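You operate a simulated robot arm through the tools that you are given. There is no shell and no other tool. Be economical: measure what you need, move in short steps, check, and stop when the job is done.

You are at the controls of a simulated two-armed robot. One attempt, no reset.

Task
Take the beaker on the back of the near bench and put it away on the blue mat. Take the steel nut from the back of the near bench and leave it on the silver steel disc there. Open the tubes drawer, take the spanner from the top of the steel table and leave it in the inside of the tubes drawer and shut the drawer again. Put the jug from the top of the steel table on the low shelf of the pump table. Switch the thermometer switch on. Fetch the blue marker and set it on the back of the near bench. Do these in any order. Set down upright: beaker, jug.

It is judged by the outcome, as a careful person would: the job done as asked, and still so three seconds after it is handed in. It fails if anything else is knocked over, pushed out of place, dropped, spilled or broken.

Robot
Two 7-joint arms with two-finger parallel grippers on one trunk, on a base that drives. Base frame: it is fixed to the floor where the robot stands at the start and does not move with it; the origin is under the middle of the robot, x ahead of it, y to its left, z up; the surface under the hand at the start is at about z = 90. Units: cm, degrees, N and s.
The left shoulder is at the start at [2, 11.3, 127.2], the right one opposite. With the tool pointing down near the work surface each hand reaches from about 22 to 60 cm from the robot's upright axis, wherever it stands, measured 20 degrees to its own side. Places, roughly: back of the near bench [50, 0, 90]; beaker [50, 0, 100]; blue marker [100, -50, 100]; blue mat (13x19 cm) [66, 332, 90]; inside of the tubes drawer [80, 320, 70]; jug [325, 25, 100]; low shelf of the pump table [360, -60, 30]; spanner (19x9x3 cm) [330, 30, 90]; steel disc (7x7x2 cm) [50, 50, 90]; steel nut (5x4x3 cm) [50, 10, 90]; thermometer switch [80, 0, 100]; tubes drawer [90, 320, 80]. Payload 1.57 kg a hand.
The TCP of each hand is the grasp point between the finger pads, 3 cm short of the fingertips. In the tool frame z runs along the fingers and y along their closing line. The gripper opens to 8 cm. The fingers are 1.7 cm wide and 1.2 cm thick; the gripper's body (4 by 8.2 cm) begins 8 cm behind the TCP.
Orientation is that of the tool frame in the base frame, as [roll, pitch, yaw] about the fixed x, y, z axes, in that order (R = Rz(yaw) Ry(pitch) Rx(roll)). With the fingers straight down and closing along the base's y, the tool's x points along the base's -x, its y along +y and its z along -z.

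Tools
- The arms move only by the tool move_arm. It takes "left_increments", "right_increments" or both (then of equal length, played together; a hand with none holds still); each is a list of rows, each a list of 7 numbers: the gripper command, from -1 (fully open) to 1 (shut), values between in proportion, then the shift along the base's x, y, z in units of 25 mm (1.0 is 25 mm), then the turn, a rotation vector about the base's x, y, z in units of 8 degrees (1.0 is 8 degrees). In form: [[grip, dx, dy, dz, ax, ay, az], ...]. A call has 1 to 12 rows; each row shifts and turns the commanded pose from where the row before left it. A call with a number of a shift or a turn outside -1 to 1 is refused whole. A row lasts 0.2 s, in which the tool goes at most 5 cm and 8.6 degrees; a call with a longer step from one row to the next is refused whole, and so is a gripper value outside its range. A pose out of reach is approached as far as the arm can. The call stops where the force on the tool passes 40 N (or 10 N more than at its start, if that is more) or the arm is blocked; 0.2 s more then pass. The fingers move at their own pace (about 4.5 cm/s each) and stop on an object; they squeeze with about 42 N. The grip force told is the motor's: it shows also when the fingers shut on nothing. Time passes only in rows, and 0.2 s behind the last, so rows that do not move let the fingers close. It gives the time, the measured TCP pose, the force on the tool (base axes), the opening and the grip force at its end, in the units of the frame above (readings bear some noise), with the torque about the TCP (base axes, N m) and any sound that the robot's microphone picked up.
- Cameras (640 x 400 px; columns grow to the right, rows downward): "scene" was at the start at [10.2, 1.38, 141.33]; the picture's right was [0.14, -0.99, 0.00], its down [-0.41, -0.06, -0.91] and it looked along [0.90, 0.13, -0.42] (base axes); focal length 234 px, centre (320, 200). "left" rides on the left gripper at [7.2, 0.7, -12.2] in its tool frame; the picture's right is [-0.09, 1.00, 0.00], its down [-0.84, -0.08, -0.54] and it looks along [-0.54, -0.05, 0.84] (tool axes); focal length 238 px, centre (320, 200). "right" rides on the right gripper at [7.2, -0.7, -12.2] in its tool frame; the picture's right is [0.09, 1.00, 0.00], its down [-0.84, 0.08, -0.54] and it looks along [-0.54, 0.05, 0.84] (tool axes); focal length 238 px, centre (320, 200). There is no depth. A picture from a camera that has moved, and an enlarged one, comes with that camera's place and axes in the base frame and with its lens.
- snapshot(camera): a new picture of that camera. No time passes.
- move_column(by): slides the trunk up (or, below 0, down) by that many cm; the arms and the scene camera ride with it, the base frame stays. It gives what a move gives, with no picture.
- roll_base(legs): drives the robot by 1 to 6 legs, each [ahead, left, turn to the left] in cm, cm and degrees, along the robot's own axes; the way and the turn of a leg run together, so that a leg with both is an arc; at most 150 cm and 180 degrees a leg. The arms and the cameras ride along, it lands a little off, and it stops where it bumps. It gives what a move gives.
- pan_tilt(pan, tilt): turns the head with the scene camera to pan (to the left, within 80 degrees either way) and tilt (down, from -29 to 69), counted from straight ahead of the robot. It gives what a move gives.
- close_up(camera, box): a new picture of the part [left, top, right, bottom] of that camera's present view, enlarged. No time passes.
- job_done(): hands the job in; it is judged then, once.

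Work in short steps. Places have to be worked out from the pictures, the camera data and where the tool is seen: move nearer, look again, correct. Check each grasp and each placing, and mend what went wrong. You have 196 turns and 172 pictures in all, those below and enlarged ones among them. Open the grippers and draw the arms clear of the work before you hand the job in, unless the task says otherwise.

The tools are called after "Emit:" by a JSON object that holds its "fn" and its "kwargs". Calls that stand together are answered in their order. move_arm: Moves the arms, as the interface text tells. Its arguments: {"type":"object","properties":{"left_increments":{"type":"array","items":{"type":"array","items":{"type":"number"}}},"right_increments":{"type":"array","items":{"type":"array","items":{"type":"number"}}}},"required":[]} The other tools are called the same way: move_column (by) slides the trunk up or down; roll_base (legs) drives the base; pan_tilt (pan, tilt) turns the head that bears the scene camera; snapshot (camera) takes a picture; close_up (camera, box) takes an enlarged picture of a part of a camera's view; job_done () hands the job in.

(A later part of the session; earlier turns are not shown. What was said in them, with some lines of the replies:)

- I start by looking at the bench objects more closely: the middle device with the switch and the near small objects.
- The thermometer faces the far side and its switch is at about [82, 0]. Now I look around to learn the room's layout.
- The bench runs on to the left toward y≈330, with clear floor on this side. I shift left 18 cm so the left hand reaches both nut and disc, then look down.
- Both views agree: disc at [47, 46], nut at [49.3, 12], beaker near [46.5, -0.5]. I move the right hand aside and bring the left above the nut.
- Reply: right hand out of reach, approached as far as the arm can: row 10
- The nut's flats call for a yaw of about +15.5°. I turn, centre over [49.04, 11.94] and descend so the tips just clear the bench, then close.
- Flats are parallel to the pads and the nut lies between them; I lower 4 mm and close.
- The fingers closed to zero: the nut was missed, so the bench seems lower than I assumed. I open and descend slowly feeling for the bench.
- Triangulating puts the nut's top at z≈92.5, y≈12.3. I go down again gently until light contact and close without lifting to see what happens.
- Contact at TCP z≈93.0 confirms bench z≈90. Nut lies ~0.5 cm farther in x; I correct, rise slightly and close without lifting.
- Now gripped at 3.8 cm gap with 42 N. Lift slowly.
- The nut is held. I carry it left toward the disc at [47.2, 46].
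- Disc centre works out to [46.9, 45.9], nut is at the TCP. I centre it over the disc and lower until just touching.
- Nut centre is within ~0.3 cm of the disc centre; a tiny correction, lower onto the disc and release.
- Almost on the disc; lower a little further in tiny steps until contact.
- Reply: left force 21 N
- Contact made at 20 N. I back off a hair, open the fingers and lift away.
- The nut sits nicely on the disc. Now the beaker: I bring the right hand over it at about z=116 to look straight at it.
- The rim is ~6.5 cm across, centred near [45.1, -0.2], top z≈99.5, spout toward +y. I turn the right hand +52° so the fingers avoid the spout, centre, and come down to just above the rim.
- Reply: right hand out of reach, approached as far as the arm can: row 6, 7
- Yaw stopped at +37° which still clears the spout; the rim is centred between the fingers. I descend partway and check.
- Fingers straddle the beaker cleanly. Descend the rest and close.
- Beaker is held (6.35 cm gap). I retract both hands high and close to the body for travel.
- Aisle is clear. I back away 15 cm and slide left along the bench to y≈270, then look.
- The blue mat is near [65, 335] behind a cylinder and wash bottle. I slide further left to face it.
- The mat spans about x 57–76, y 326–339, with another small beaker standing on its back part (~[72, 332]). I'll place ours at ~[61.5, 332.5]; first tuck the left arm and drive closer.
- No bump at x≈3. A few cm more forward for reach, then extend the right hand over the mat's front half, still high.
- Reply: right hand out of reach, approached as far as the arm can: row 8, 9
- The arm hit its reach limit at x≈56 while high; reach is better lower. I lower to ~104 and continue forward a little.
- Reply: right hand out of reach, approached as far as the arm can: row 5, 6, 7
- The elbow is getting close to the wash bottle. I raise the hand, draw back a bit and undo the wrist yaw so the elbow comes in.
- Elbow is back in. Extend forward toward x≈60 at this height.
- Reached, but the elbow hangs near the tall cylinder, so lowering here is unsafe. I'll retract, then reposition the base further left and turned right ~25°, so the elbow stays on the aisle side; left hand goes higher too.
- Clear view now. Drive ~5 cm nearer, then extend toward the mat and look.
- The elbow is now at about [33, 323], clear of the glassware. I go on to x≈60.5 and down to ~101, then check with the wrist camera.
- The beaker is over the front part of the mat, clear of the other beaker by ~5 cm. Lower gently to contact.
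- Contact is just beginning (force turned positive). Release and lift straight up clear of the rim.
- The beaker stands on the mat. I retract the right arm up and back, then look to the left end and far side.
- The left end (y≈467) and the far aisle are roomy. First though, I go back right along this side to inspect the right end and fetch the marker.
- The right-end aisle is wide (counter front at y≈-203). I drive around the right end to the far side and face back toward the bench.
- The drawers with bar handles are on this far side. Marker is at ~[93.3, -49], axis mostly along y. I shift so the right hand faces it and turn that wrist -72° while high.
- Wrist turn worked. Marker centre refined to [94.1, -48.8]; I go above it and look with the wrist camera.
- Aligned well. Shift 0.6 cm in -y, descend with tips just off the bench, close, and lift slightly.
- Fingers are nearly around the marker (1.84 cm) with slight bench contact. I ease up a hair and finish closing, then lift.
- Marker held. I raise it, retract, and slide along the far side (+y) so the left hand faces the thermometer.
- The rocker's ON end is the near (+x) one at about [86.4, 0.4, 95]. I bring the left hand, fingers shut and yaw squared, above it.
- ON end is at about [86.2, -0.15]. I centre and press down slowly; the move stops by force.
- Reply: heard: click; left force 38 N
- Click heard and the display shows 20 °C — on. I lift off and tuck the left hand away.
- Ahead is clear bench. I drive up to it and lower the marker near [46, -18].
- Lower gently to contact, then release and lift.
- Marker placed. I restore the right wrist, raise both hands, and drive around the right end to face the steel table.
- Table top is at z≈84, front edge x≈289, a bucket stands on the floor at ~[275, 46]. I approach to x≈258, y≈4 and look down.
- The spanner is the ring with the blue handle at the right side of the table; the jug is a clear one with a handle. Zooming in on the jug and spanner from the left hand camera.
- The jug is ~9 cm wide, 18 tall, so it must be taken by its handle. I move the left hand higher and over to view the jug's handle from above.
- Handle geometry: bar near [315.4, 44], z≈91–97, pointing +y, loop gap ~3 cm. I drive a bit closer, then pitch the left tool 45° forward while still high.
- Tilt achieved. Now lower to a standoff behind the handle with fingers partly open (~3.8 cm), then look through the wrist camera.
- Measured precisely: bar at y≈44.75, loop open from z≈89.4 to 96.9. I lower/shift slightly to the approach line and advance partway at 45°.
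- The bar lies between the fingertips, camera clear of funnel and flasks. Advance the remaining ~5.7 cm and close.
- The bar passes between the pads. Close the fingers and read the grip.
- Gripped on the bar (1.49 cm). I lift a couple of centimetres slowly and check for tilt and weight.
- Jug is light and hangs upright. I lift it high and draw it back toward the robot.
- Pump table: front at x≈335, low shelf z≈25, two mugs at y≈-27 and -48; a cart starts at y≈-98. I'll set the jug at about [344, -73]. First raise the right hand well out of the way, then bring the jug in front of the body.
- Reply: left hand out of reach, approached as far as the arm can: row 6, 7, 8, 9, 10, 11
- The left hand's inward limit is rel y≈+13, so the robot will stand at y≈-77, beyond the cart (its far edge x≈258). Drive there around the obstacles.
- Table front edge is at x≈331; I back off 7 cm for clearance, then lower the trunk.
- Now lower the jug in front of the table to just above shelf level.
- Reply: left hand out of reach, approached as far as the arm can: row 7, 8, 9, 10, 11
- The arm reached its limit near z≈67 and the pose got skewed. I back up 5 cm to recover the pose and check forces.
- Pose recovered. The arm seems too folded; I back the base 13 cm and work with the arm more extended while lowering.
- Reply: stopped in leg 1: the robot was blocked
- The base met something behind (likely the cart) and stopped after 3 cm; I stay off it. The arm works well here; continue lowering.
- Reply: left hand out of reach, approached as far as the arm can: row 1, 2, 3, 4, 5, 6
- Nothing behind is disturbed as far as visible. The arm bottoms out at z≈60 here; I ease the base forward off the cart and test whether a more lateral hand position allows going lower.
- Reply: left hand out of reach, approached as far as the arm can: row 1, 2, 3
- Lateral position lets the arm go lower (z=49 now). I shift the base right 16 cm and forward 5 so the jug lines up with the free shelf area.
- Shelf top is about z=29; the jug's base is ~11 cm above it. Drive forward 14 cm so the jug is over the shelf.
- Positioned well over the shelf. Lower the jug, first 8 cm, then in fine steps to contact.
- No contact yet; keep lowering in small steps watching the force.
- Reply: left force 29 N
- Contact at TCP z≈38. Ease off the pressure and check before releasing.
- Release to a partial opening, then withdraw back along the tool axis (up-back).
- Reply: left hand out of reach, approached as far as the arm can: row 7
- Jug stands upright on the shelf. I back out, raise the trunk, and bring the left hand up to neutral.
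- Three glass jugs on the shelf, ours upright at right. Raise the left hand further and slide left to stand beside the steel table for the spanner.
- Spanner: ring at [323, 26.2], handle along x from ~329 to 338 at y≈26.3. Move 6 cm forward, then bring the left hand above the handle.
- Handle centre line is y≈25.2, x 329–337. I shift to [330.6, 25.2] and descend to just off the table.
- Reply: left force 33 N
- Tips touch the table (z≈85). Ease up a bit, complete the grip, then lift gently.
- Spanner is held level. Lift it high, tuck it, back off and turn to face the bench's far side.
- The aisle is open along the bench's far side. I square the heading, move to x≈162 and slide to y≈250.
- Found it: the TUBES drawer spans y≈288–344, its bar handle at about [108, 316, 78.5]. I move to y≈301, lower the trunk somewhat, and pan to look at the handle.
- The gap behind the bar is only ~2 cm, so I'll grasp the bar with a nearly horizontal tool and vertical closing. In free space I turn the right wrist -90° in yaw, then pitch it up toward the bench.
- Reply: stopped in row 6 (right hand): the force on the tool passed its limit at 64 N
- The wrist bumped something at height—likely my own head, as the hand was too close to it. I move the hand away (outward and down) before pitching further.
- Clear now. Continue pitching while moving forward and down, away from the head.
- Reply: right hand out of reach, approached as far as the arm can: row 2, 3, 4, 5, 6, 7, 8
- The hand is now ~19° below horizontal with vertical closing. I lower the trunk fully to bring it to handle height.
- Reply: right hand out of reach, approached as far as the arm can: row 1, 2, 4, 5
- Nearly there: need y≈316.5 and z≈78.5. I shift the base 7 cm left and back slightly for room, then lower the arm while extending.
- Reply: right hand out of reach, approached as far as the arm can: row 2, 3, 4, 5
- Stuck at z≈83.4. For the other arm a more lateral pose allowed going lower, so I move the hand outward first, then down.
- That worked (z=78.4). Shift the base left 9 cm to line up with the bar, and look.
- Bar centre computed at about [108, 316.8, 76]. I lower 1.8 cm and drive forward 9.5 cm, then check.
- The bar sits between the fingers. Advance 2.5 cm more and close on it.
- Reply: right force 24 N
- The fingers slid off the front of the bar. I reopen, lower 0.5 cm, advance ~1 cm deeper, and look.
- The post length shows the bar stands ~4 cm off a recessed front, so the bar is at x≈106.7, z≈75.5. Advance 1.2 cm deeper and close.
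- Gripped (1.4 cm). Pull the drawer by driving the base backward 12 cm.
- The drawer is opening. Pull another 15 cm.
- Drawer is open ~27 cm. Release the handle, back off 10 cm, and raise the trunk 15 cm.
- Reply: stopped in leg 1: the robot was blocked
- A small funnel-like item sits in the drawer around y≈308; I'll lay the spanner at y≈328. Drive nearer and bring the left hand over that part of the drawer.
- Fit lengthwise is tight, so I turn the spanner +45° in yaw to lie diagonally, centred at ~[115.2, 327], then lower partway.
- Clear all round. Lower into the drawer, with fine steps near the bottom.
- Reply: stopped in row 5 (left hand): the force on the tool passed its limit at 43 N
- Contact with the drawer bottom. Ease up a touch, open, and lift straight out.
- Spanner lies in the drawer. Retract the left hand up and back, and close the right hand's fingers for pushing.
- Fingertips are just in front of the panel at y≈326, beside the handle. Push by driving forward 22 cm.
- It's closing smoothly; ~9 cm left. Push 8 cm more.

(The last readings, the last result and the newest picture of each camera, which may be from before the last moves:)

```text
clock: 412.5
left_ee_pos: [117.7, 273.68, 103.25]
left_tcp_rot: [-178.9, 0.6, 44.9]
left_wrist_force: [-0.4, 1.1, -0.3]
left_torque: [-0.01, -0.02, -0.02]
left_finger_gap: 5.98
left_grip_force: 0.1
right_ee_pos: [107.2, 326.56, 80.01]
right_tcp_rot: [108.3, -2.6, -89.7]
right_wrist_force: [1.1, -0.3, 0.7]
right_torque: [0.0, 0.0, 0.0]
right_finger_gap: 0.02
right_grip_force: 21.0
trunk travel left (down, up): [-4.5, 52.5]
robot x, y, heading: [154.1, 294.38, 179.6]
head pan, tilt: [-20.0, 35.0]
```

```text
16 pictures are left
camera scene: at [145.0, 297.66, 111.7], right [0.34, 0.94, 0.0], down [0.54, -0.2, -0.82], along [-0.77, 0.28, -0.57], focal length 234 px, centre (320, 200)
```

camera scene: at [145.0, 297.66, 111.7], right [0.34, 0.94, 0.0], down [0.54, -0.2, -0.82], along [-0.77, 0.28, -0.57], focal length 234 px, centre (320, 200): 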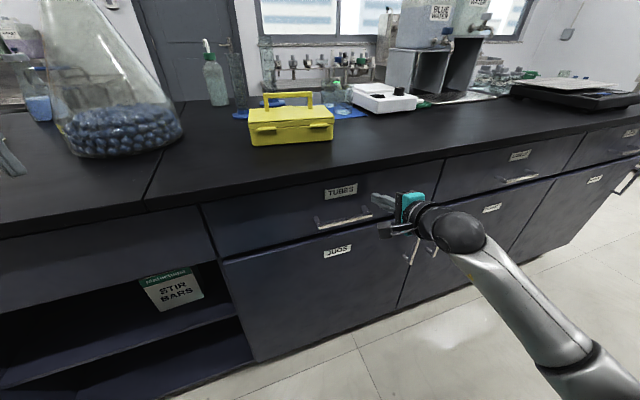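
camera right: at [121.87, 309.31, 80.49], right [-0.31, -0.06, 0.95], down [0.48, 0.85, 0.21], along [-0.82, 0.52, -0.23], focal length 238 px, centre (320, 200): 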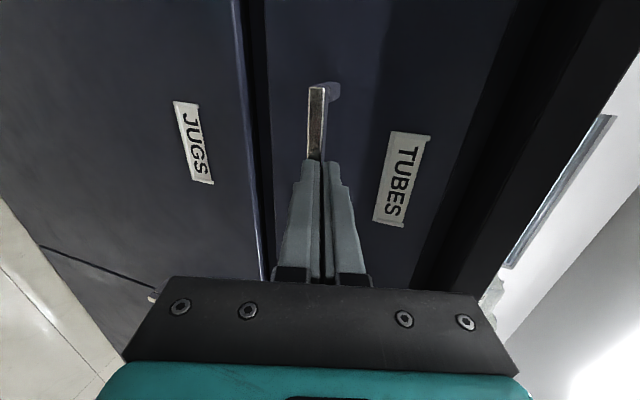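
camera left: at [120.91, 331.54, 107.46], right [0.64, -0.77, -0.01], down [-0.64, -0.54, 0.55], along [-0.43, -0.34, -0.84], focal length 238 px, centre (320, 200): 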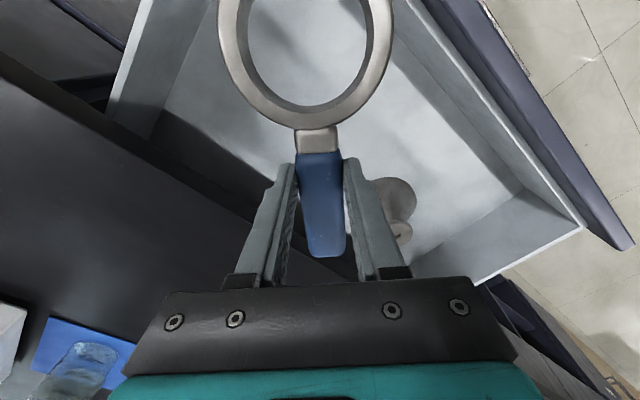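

Nearly shut. Push the last bit with small arm steps until the force rises.

Emit:
{"fn": "move_arm", "kwargs": {"right_increments": [[1, -0.2, 0, 0, 0, 0, 0], [1, -0.2, 0, 0, 0, 0, 0], [1, -0.2, 0, 0, 0, 0, 0], [1, -0.2, 0, 0, 0, 0, 0], [1, -0.2, 0, 0, 0, 0, 0], [1, -0.2, 0, 0, 0, 0, 0]]}}

Emit:
{"fn": "close_up", "kwargs": {"camera": "scene", "box": [190, 130, 470, 290]}}

```text
clock: 413.4
left_ee_pos: [118.1, 273.9, 103.36]
left_tcp_rot: [-178.8, 0.7, 44.7]
left_wrist_force: [-0.2, -0.9, -0.4]
left_torque: [0.0, 0.03, 0.01]
left_finger_gap: 5.99
left_grip_force: 0.0
right_ee_pos: [106.28, 326.59, 79.91]
right_tcp_rot: [108.5, -2.6, -89.8]
right_wrist_force: [24.6, -0.7, 6.1]
right_torque: [0.01, 0.16, -0.05]
right_finger_gap: 0.0
right_grip_force: 21.4
trunk travel left (down, up): [-4.5, 52.5]
robot x, y, heading: [154.21, 294.58, 179.4]
head pan, tilt: [-20.0, 35.0]
stopped in row 4 (right hand): the force on the tool passed its limit at 48 N (the readings are from after the stop); the commanded pose is now the measured one
```

```text
2.29 times, centred on (330, 210) of scene
camera zoom: at [145.38, 297.66, 111.73], right [0.35, 0.94, 0.0], down [0.54, -0.2, -0.82], along [-0.77, 0.28, -0.57], focal length 535 px, centre (297, 177)
```

zoom: 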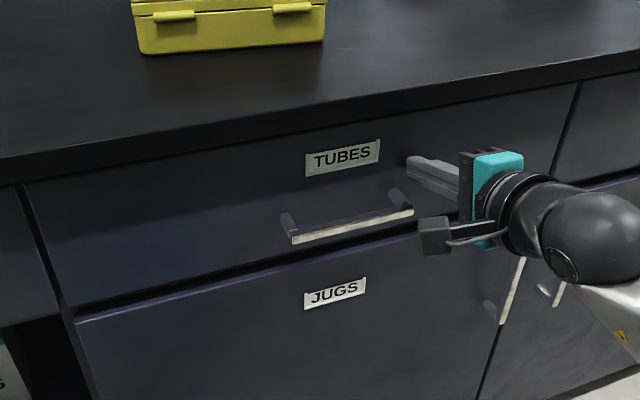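

The drawer is shut (48 N at the stop, flush). Withdraw, open the right gripper, raise the trunk, and check the final state.

Emit:
{"fn": "roll_base", "kwargs": {"legs": [[-22, 0, 0]]}}

Emit:
{"fn": "move_arm", "kwargs": {"right_increments": [[-1, 0, 0, 0, 0, 0, 0], [-1, 0, 0, 0, 0, 0, 0], [-1, 0, 0, 0, 0, 0, 0], [-1, 0, 0, 0, 0, 0, 0], [-1, 0, 0, 0, 0, 0, 0]]}}

Emit:
{"fn": "move_column", "kwargs": {"by": 28}}

Emit:
{"fn": "snapshot", "kwargs": {"camera": "scene"}}

```text
clock: 415.1
left_ee_pos: [139.86, 273.71, 103.17]
left_tcp_rot: [-178.8, 0.6, 45.0]
left_wrist_force: [0.9, 0.4, -0.1]
left_torque: [0.03, 0.0, 0.04]
left_finger_gap: 6.0
left_grip_force: 0.1
right_ee_pos: [127.82, 326.47, 79.69]
right_tcp_rot: [108.8, -2.6, -89.5]
right_wrist_force: [0.8, -0.4, 0.1]
right_torque: [0.03, 0.02, 0.02]
right_finger_gap: 0.01
right_grip_force: 21.0
trunk travel left (down, up): [-4.5, 52.5]
robot x, y, heading: [176.24, 294.76, 179.8]
head pan, tilt: [-20.0, 35.0]
```

```text
clock: 416.3
left_ee_pos: [139.84, 273.71, 103.25]
left_tcp_rot: [-178.9, 0.6, 44.9]
left_wrist_force: [0.7, -1.1, 0.5]
left_torque: [0.0, 0.0, 0.01]
left_finger_gap: 5.98
left_grip_force: 0.0
right_ee_pos: [127.82, 326.32, 79.73]
right_tcp_rot: [108.7, -2.6, -89.6]
right_wrist_force: [0.0, 0.9, 0.8]
right_torque: [0.0, 0.04, 0.03]
right_finger_gap: 7.99
right_grip_force: 0.1
trunk travel left (down, up): [-4.5, 52.5]
robot x, y, heading: [176.39, 294.38, 179.9]
head pan, tilt: [-20.0, 35.0]
```

```text
clock: 419.1
left_ee_pos: [139.91, 273.71, 131.13]
left_tcp_rot: [-179.0, 0.5, 44.9]
left_wrist_force: [-0.3, 0.2, -0.3]
left_torque: [0.02, 0.02, 0.02]
left_finger_gap: 5.99
left_grip_force: 0.0
right_ee_pos: [127.94, 326.4, 107.71]
right_tcp_rot: [108.6, -2.5, -89.6]
right_wrist_force: [0.1, -0.9, -0.8]
right_torque: [0.04, -0.01, -0.03]
right_finger_gap: 7.99
right_grip_force: 0.2
trunk travel left (down, up): [-32.5, 24.5]
robot x, y, heading: [176.24, 294.79, 179.9]
head pan, tilt: [-20.0, 35.0]
```

```text
14 pictures are left
camera scene: at [167.07, 297.6, 139.69], right [0.34, 0.94, 0.0], down [0.54, -0.2, -0.82], along [-0.77, 0.28, -0.57], focal length 234 px, centre (320, 200)
```

scene: 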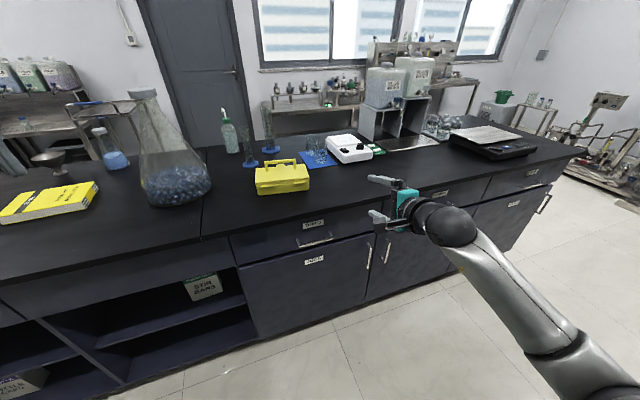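

Drawer shut. Check the mat, then drive back along the aisle to verify the other placements from a distance.

Emit:
{"fn": "close_up", "kwargs": {"camera": "scene", "box": [240, 110, 400, 210]}}

Emit:
{"fn": "roll_base", "kwargs": {"legs": [[2, 0, 0], [0, 140, 0], [0, 140, 0]]}}

Emit:
{"fn": "pan_tilt", "kwargs": {"pan": 0, "tilt": 25}}

Emit:
{"fn": "snapshot", "kwargs": {"camera": "scene"}}

```text
4.00 times, centred on (320, 160) of scene
camera zoom: at [167.07, 297.6, 139.69], right [0.34, 0.94, 0.0], down [0.54, -0.2, -0.82], along [-0.77, 0.28, -0.57], focal length 936 px, centre (320, 360)
```

zoom: 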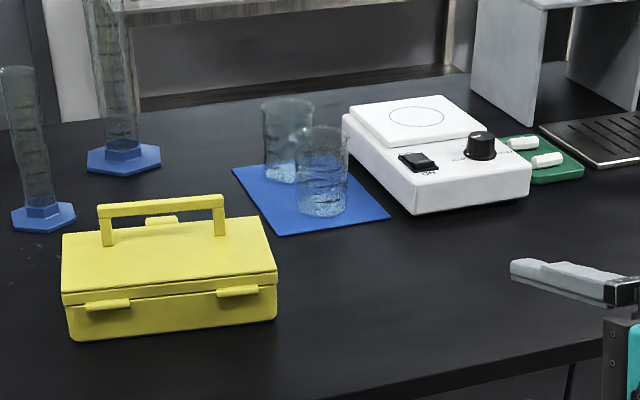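

```text
clock: 433.0
left_ee_pos: [137.82, -4.99, 131.19]
left_tcp_rot: [-178.8, 0.6, 45.2]
left_wrist_force: [0.4, 0.1, 0.0]
left_torque: [0.01, -0.01, -0.01]
left_finger_gap: 6.02
left_grip_force: 0.1
right_ee_pos: [125.45, 47.6, 107.61]
right_tcp_rot: [108.7, -2.6, -89.4]
right_wrist_force: [0.3, -0.6, -0.5]
right_torque: [0.0, 0.04, -0.02]
right_finger_gap: 7.98
right_grip_force: 0.0
trunk travel left (down, up): [-32.5, 24.5]
robot x, y, heading: [174.1, 15.72, -179.8]
head pan, tilt: [-20.0, 35.0]
```

```text
clock: 433.8
left_ee_pos: [137.81, -5.11, 131.21]
left_tcp_rot: [-179.0, 0.6, 45.3]
left_wrist_force: [0.4, 0.6, 0.0]
left_torque: [0.02, 0.0, 0.03]
left_finger_gap: 5.99
left_grip_force: 0.1
right_ee_pos: [125.57, 47.6, 107.68]
right_tcp_rot: [108.7, -2.6, -89.3]
right_wrist_force: [0.2, 0.4, 0.0]
right_torque: [-0.01, 0.01, -0.02]
right_finger_gap: 8.0
right_grip_force: 0.1
trunk travel left (down, up): [-32.5, 24.5]
robot x, y, heading: [173.91, 16.05, -179.7]
head pan, tilt: [0.0, 25.0]
```

```text
12 pictures are left
camera scene: at [163.97, 16.0, 141.27], right [0.0, 1.0, 0.0], down [0.42, 0.0, -0.91], along [-0.91, 0.0, -0.42], focal length 234 px, centre (320, 200)
```

scene: 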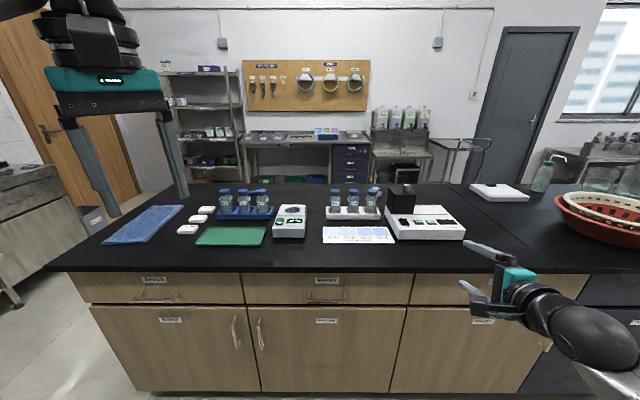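

Everything on this bench is in order (thermometer still lit). I turn round for a last look at the jug and the tables.

Emit:
{"fn": "roll_base", "kwargs": {"legs": [[-10, 0, 0], [0, 0, 180]]}}

Emit:
{"fn": "pan_tilt", "kwargs": {"pan": -25, "tilt": 25}}

Emit:
{"fn": "snapshot", "kwargs": {"camera": "scene"}}

```text
clock: 442.4
left_ee_pos: [220.01, 37.62, 131.16]
left_tcp_rot: [-178.8, 0.5, -133.9]
left_wrist_force: [0.6, -0.3, 0.9]
left_torque: [-0.02, -0.01, -0.03]
left_finger_gap: 5.99
left_grip_force: 0.0
right_ee_pos: [233.2, -14.82, 107.65]
right_tcp_rot: [108.8, -2.6, 91.7]
right_wrist_force: [0.3, 0.3, 0.2]
right_torque: [0.0, -0.03, -0.01]
right_finger_gap: 7.98
right_grip_force: 0.1
trunk travel left (down, up): [-32.5, 24.5]
robot x, y, heading: [184.11, 15.77, 1.0]
head pan, tilt: [0.0, 25.0]
```

```text
clock: 443.3
left_ee_pos: [220.12, 37.49, 131.2]
left_tcp_rot: [-178.9, 0.7, -133.9]
left_wrist_force: [0.2, -0.2, 0.0]
left_torque: [0.0, 0.03, -0.01]
left_finger_gap: 6.03
left_grip_force: 0.1
right_ee_pos: [233.17, -14.9, 107.65]
right_tcp_rot: [108.8, -2.6, 91.7]
right_wrist_force: [0.4, 0.2, -0.2]
right_torque: [0.0, -0.01, 0.0]
right_finger_gap: 8.03
right_grip_force: 0.1
trunk travel left (down, up): [-32.5, 24.5]
robot x, y, heading: [184.23, 15.95, 1.4]
head pan, tilt: [-25.0, 25.0]
```

```text
11 pictures are left
camera scene: at [193.61, 12.37, 141.27], right [-0.4, -0.91, 0.0], down [-0.39, 0.17, -0.91], along [0.83, -0.37, -0.42], focal length 234 px, centre (320, 200)
```

scene: 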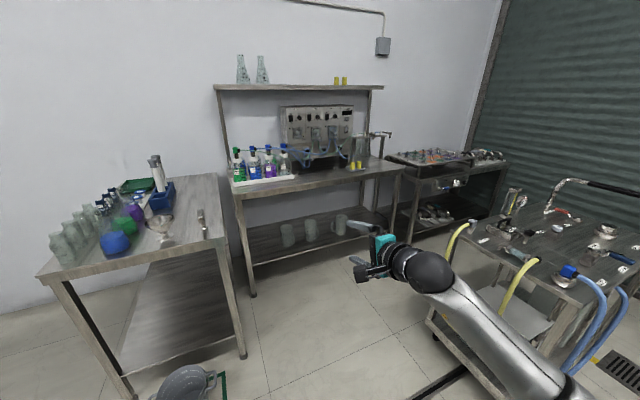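

The jug stands on the shelf with the mugs and the cart is intact. I check the floor bucket more closely.

Emit:
{"fn": "pan_tilt", "kwargs": {"pan": 10, "tilt": 35}}

Emit:
{"fn": "snapshot", "kwargs": {"camera": "scene"}}

```text
clock: 444.3
left_ee_pos: [220.06, 37.5, 131.24]
left_tcp_rot: [-178.8, 0.6, -134.0]
left_wrist_force: [-0.3, 0.5, 0.1]
left_torque: [-0.01, -0.01, 0.02]
left_finger_gap: 5.99
left_grip_force: 0.0
right_ee_pos: [233.21, -14.85, 107.7]
right_tcp_rot: [108.8, -2.6, 91.7]
right_wrist_force: [-0.8, -0.1, 0.5]
right_torque: [-0.02, 0.03, 0.0]
right_finger_gap: 8.01
right_grip_force: 0.1
trunk travel left (down, up): [-32.5, 24.5]
robot x, y, heading: [184.11, 15.77, 1.0]
head pan, tilt: [10.0, 35.0]
```

```text
10 pictures are left
camera scene: at [193.82, 17.78, 139.7], right [0.19, -0.98, 0.0], down [-0.56, -0.11, -0.82], along [0.8, 0.16, -0.57], focal length 234 px, centre (320, 200)
```

scene: 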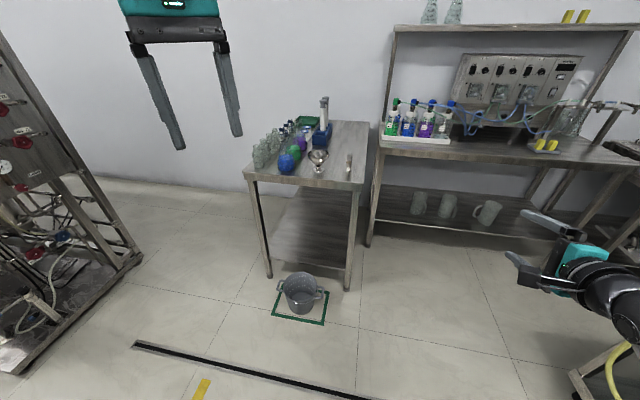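

The bucket still stands in its marked square, every item is in place, and both grippers are open and clear. Handing in.

Emit:
{"fn": "job_done", "kwargs": {}}

```text
The job is handed in.
```

The job is handed in with all six parts done:
- **Beaker:** upright on the blue mat.
- **Nut:** on the steel disc.
- **Spanner:** inside the tubes drawer, which is shut again.
- **Jug:** upright on the low shelf of the pump table.
- **Thermometer:** switched on.
- **Marker:** on the back of the near bench.

The base was stopped twice while backing up, once probably by the cart and once by something behind it in the aisle by the tubes drawer. The cart looks undisturbed. I did not look behind the robot after the second stop.
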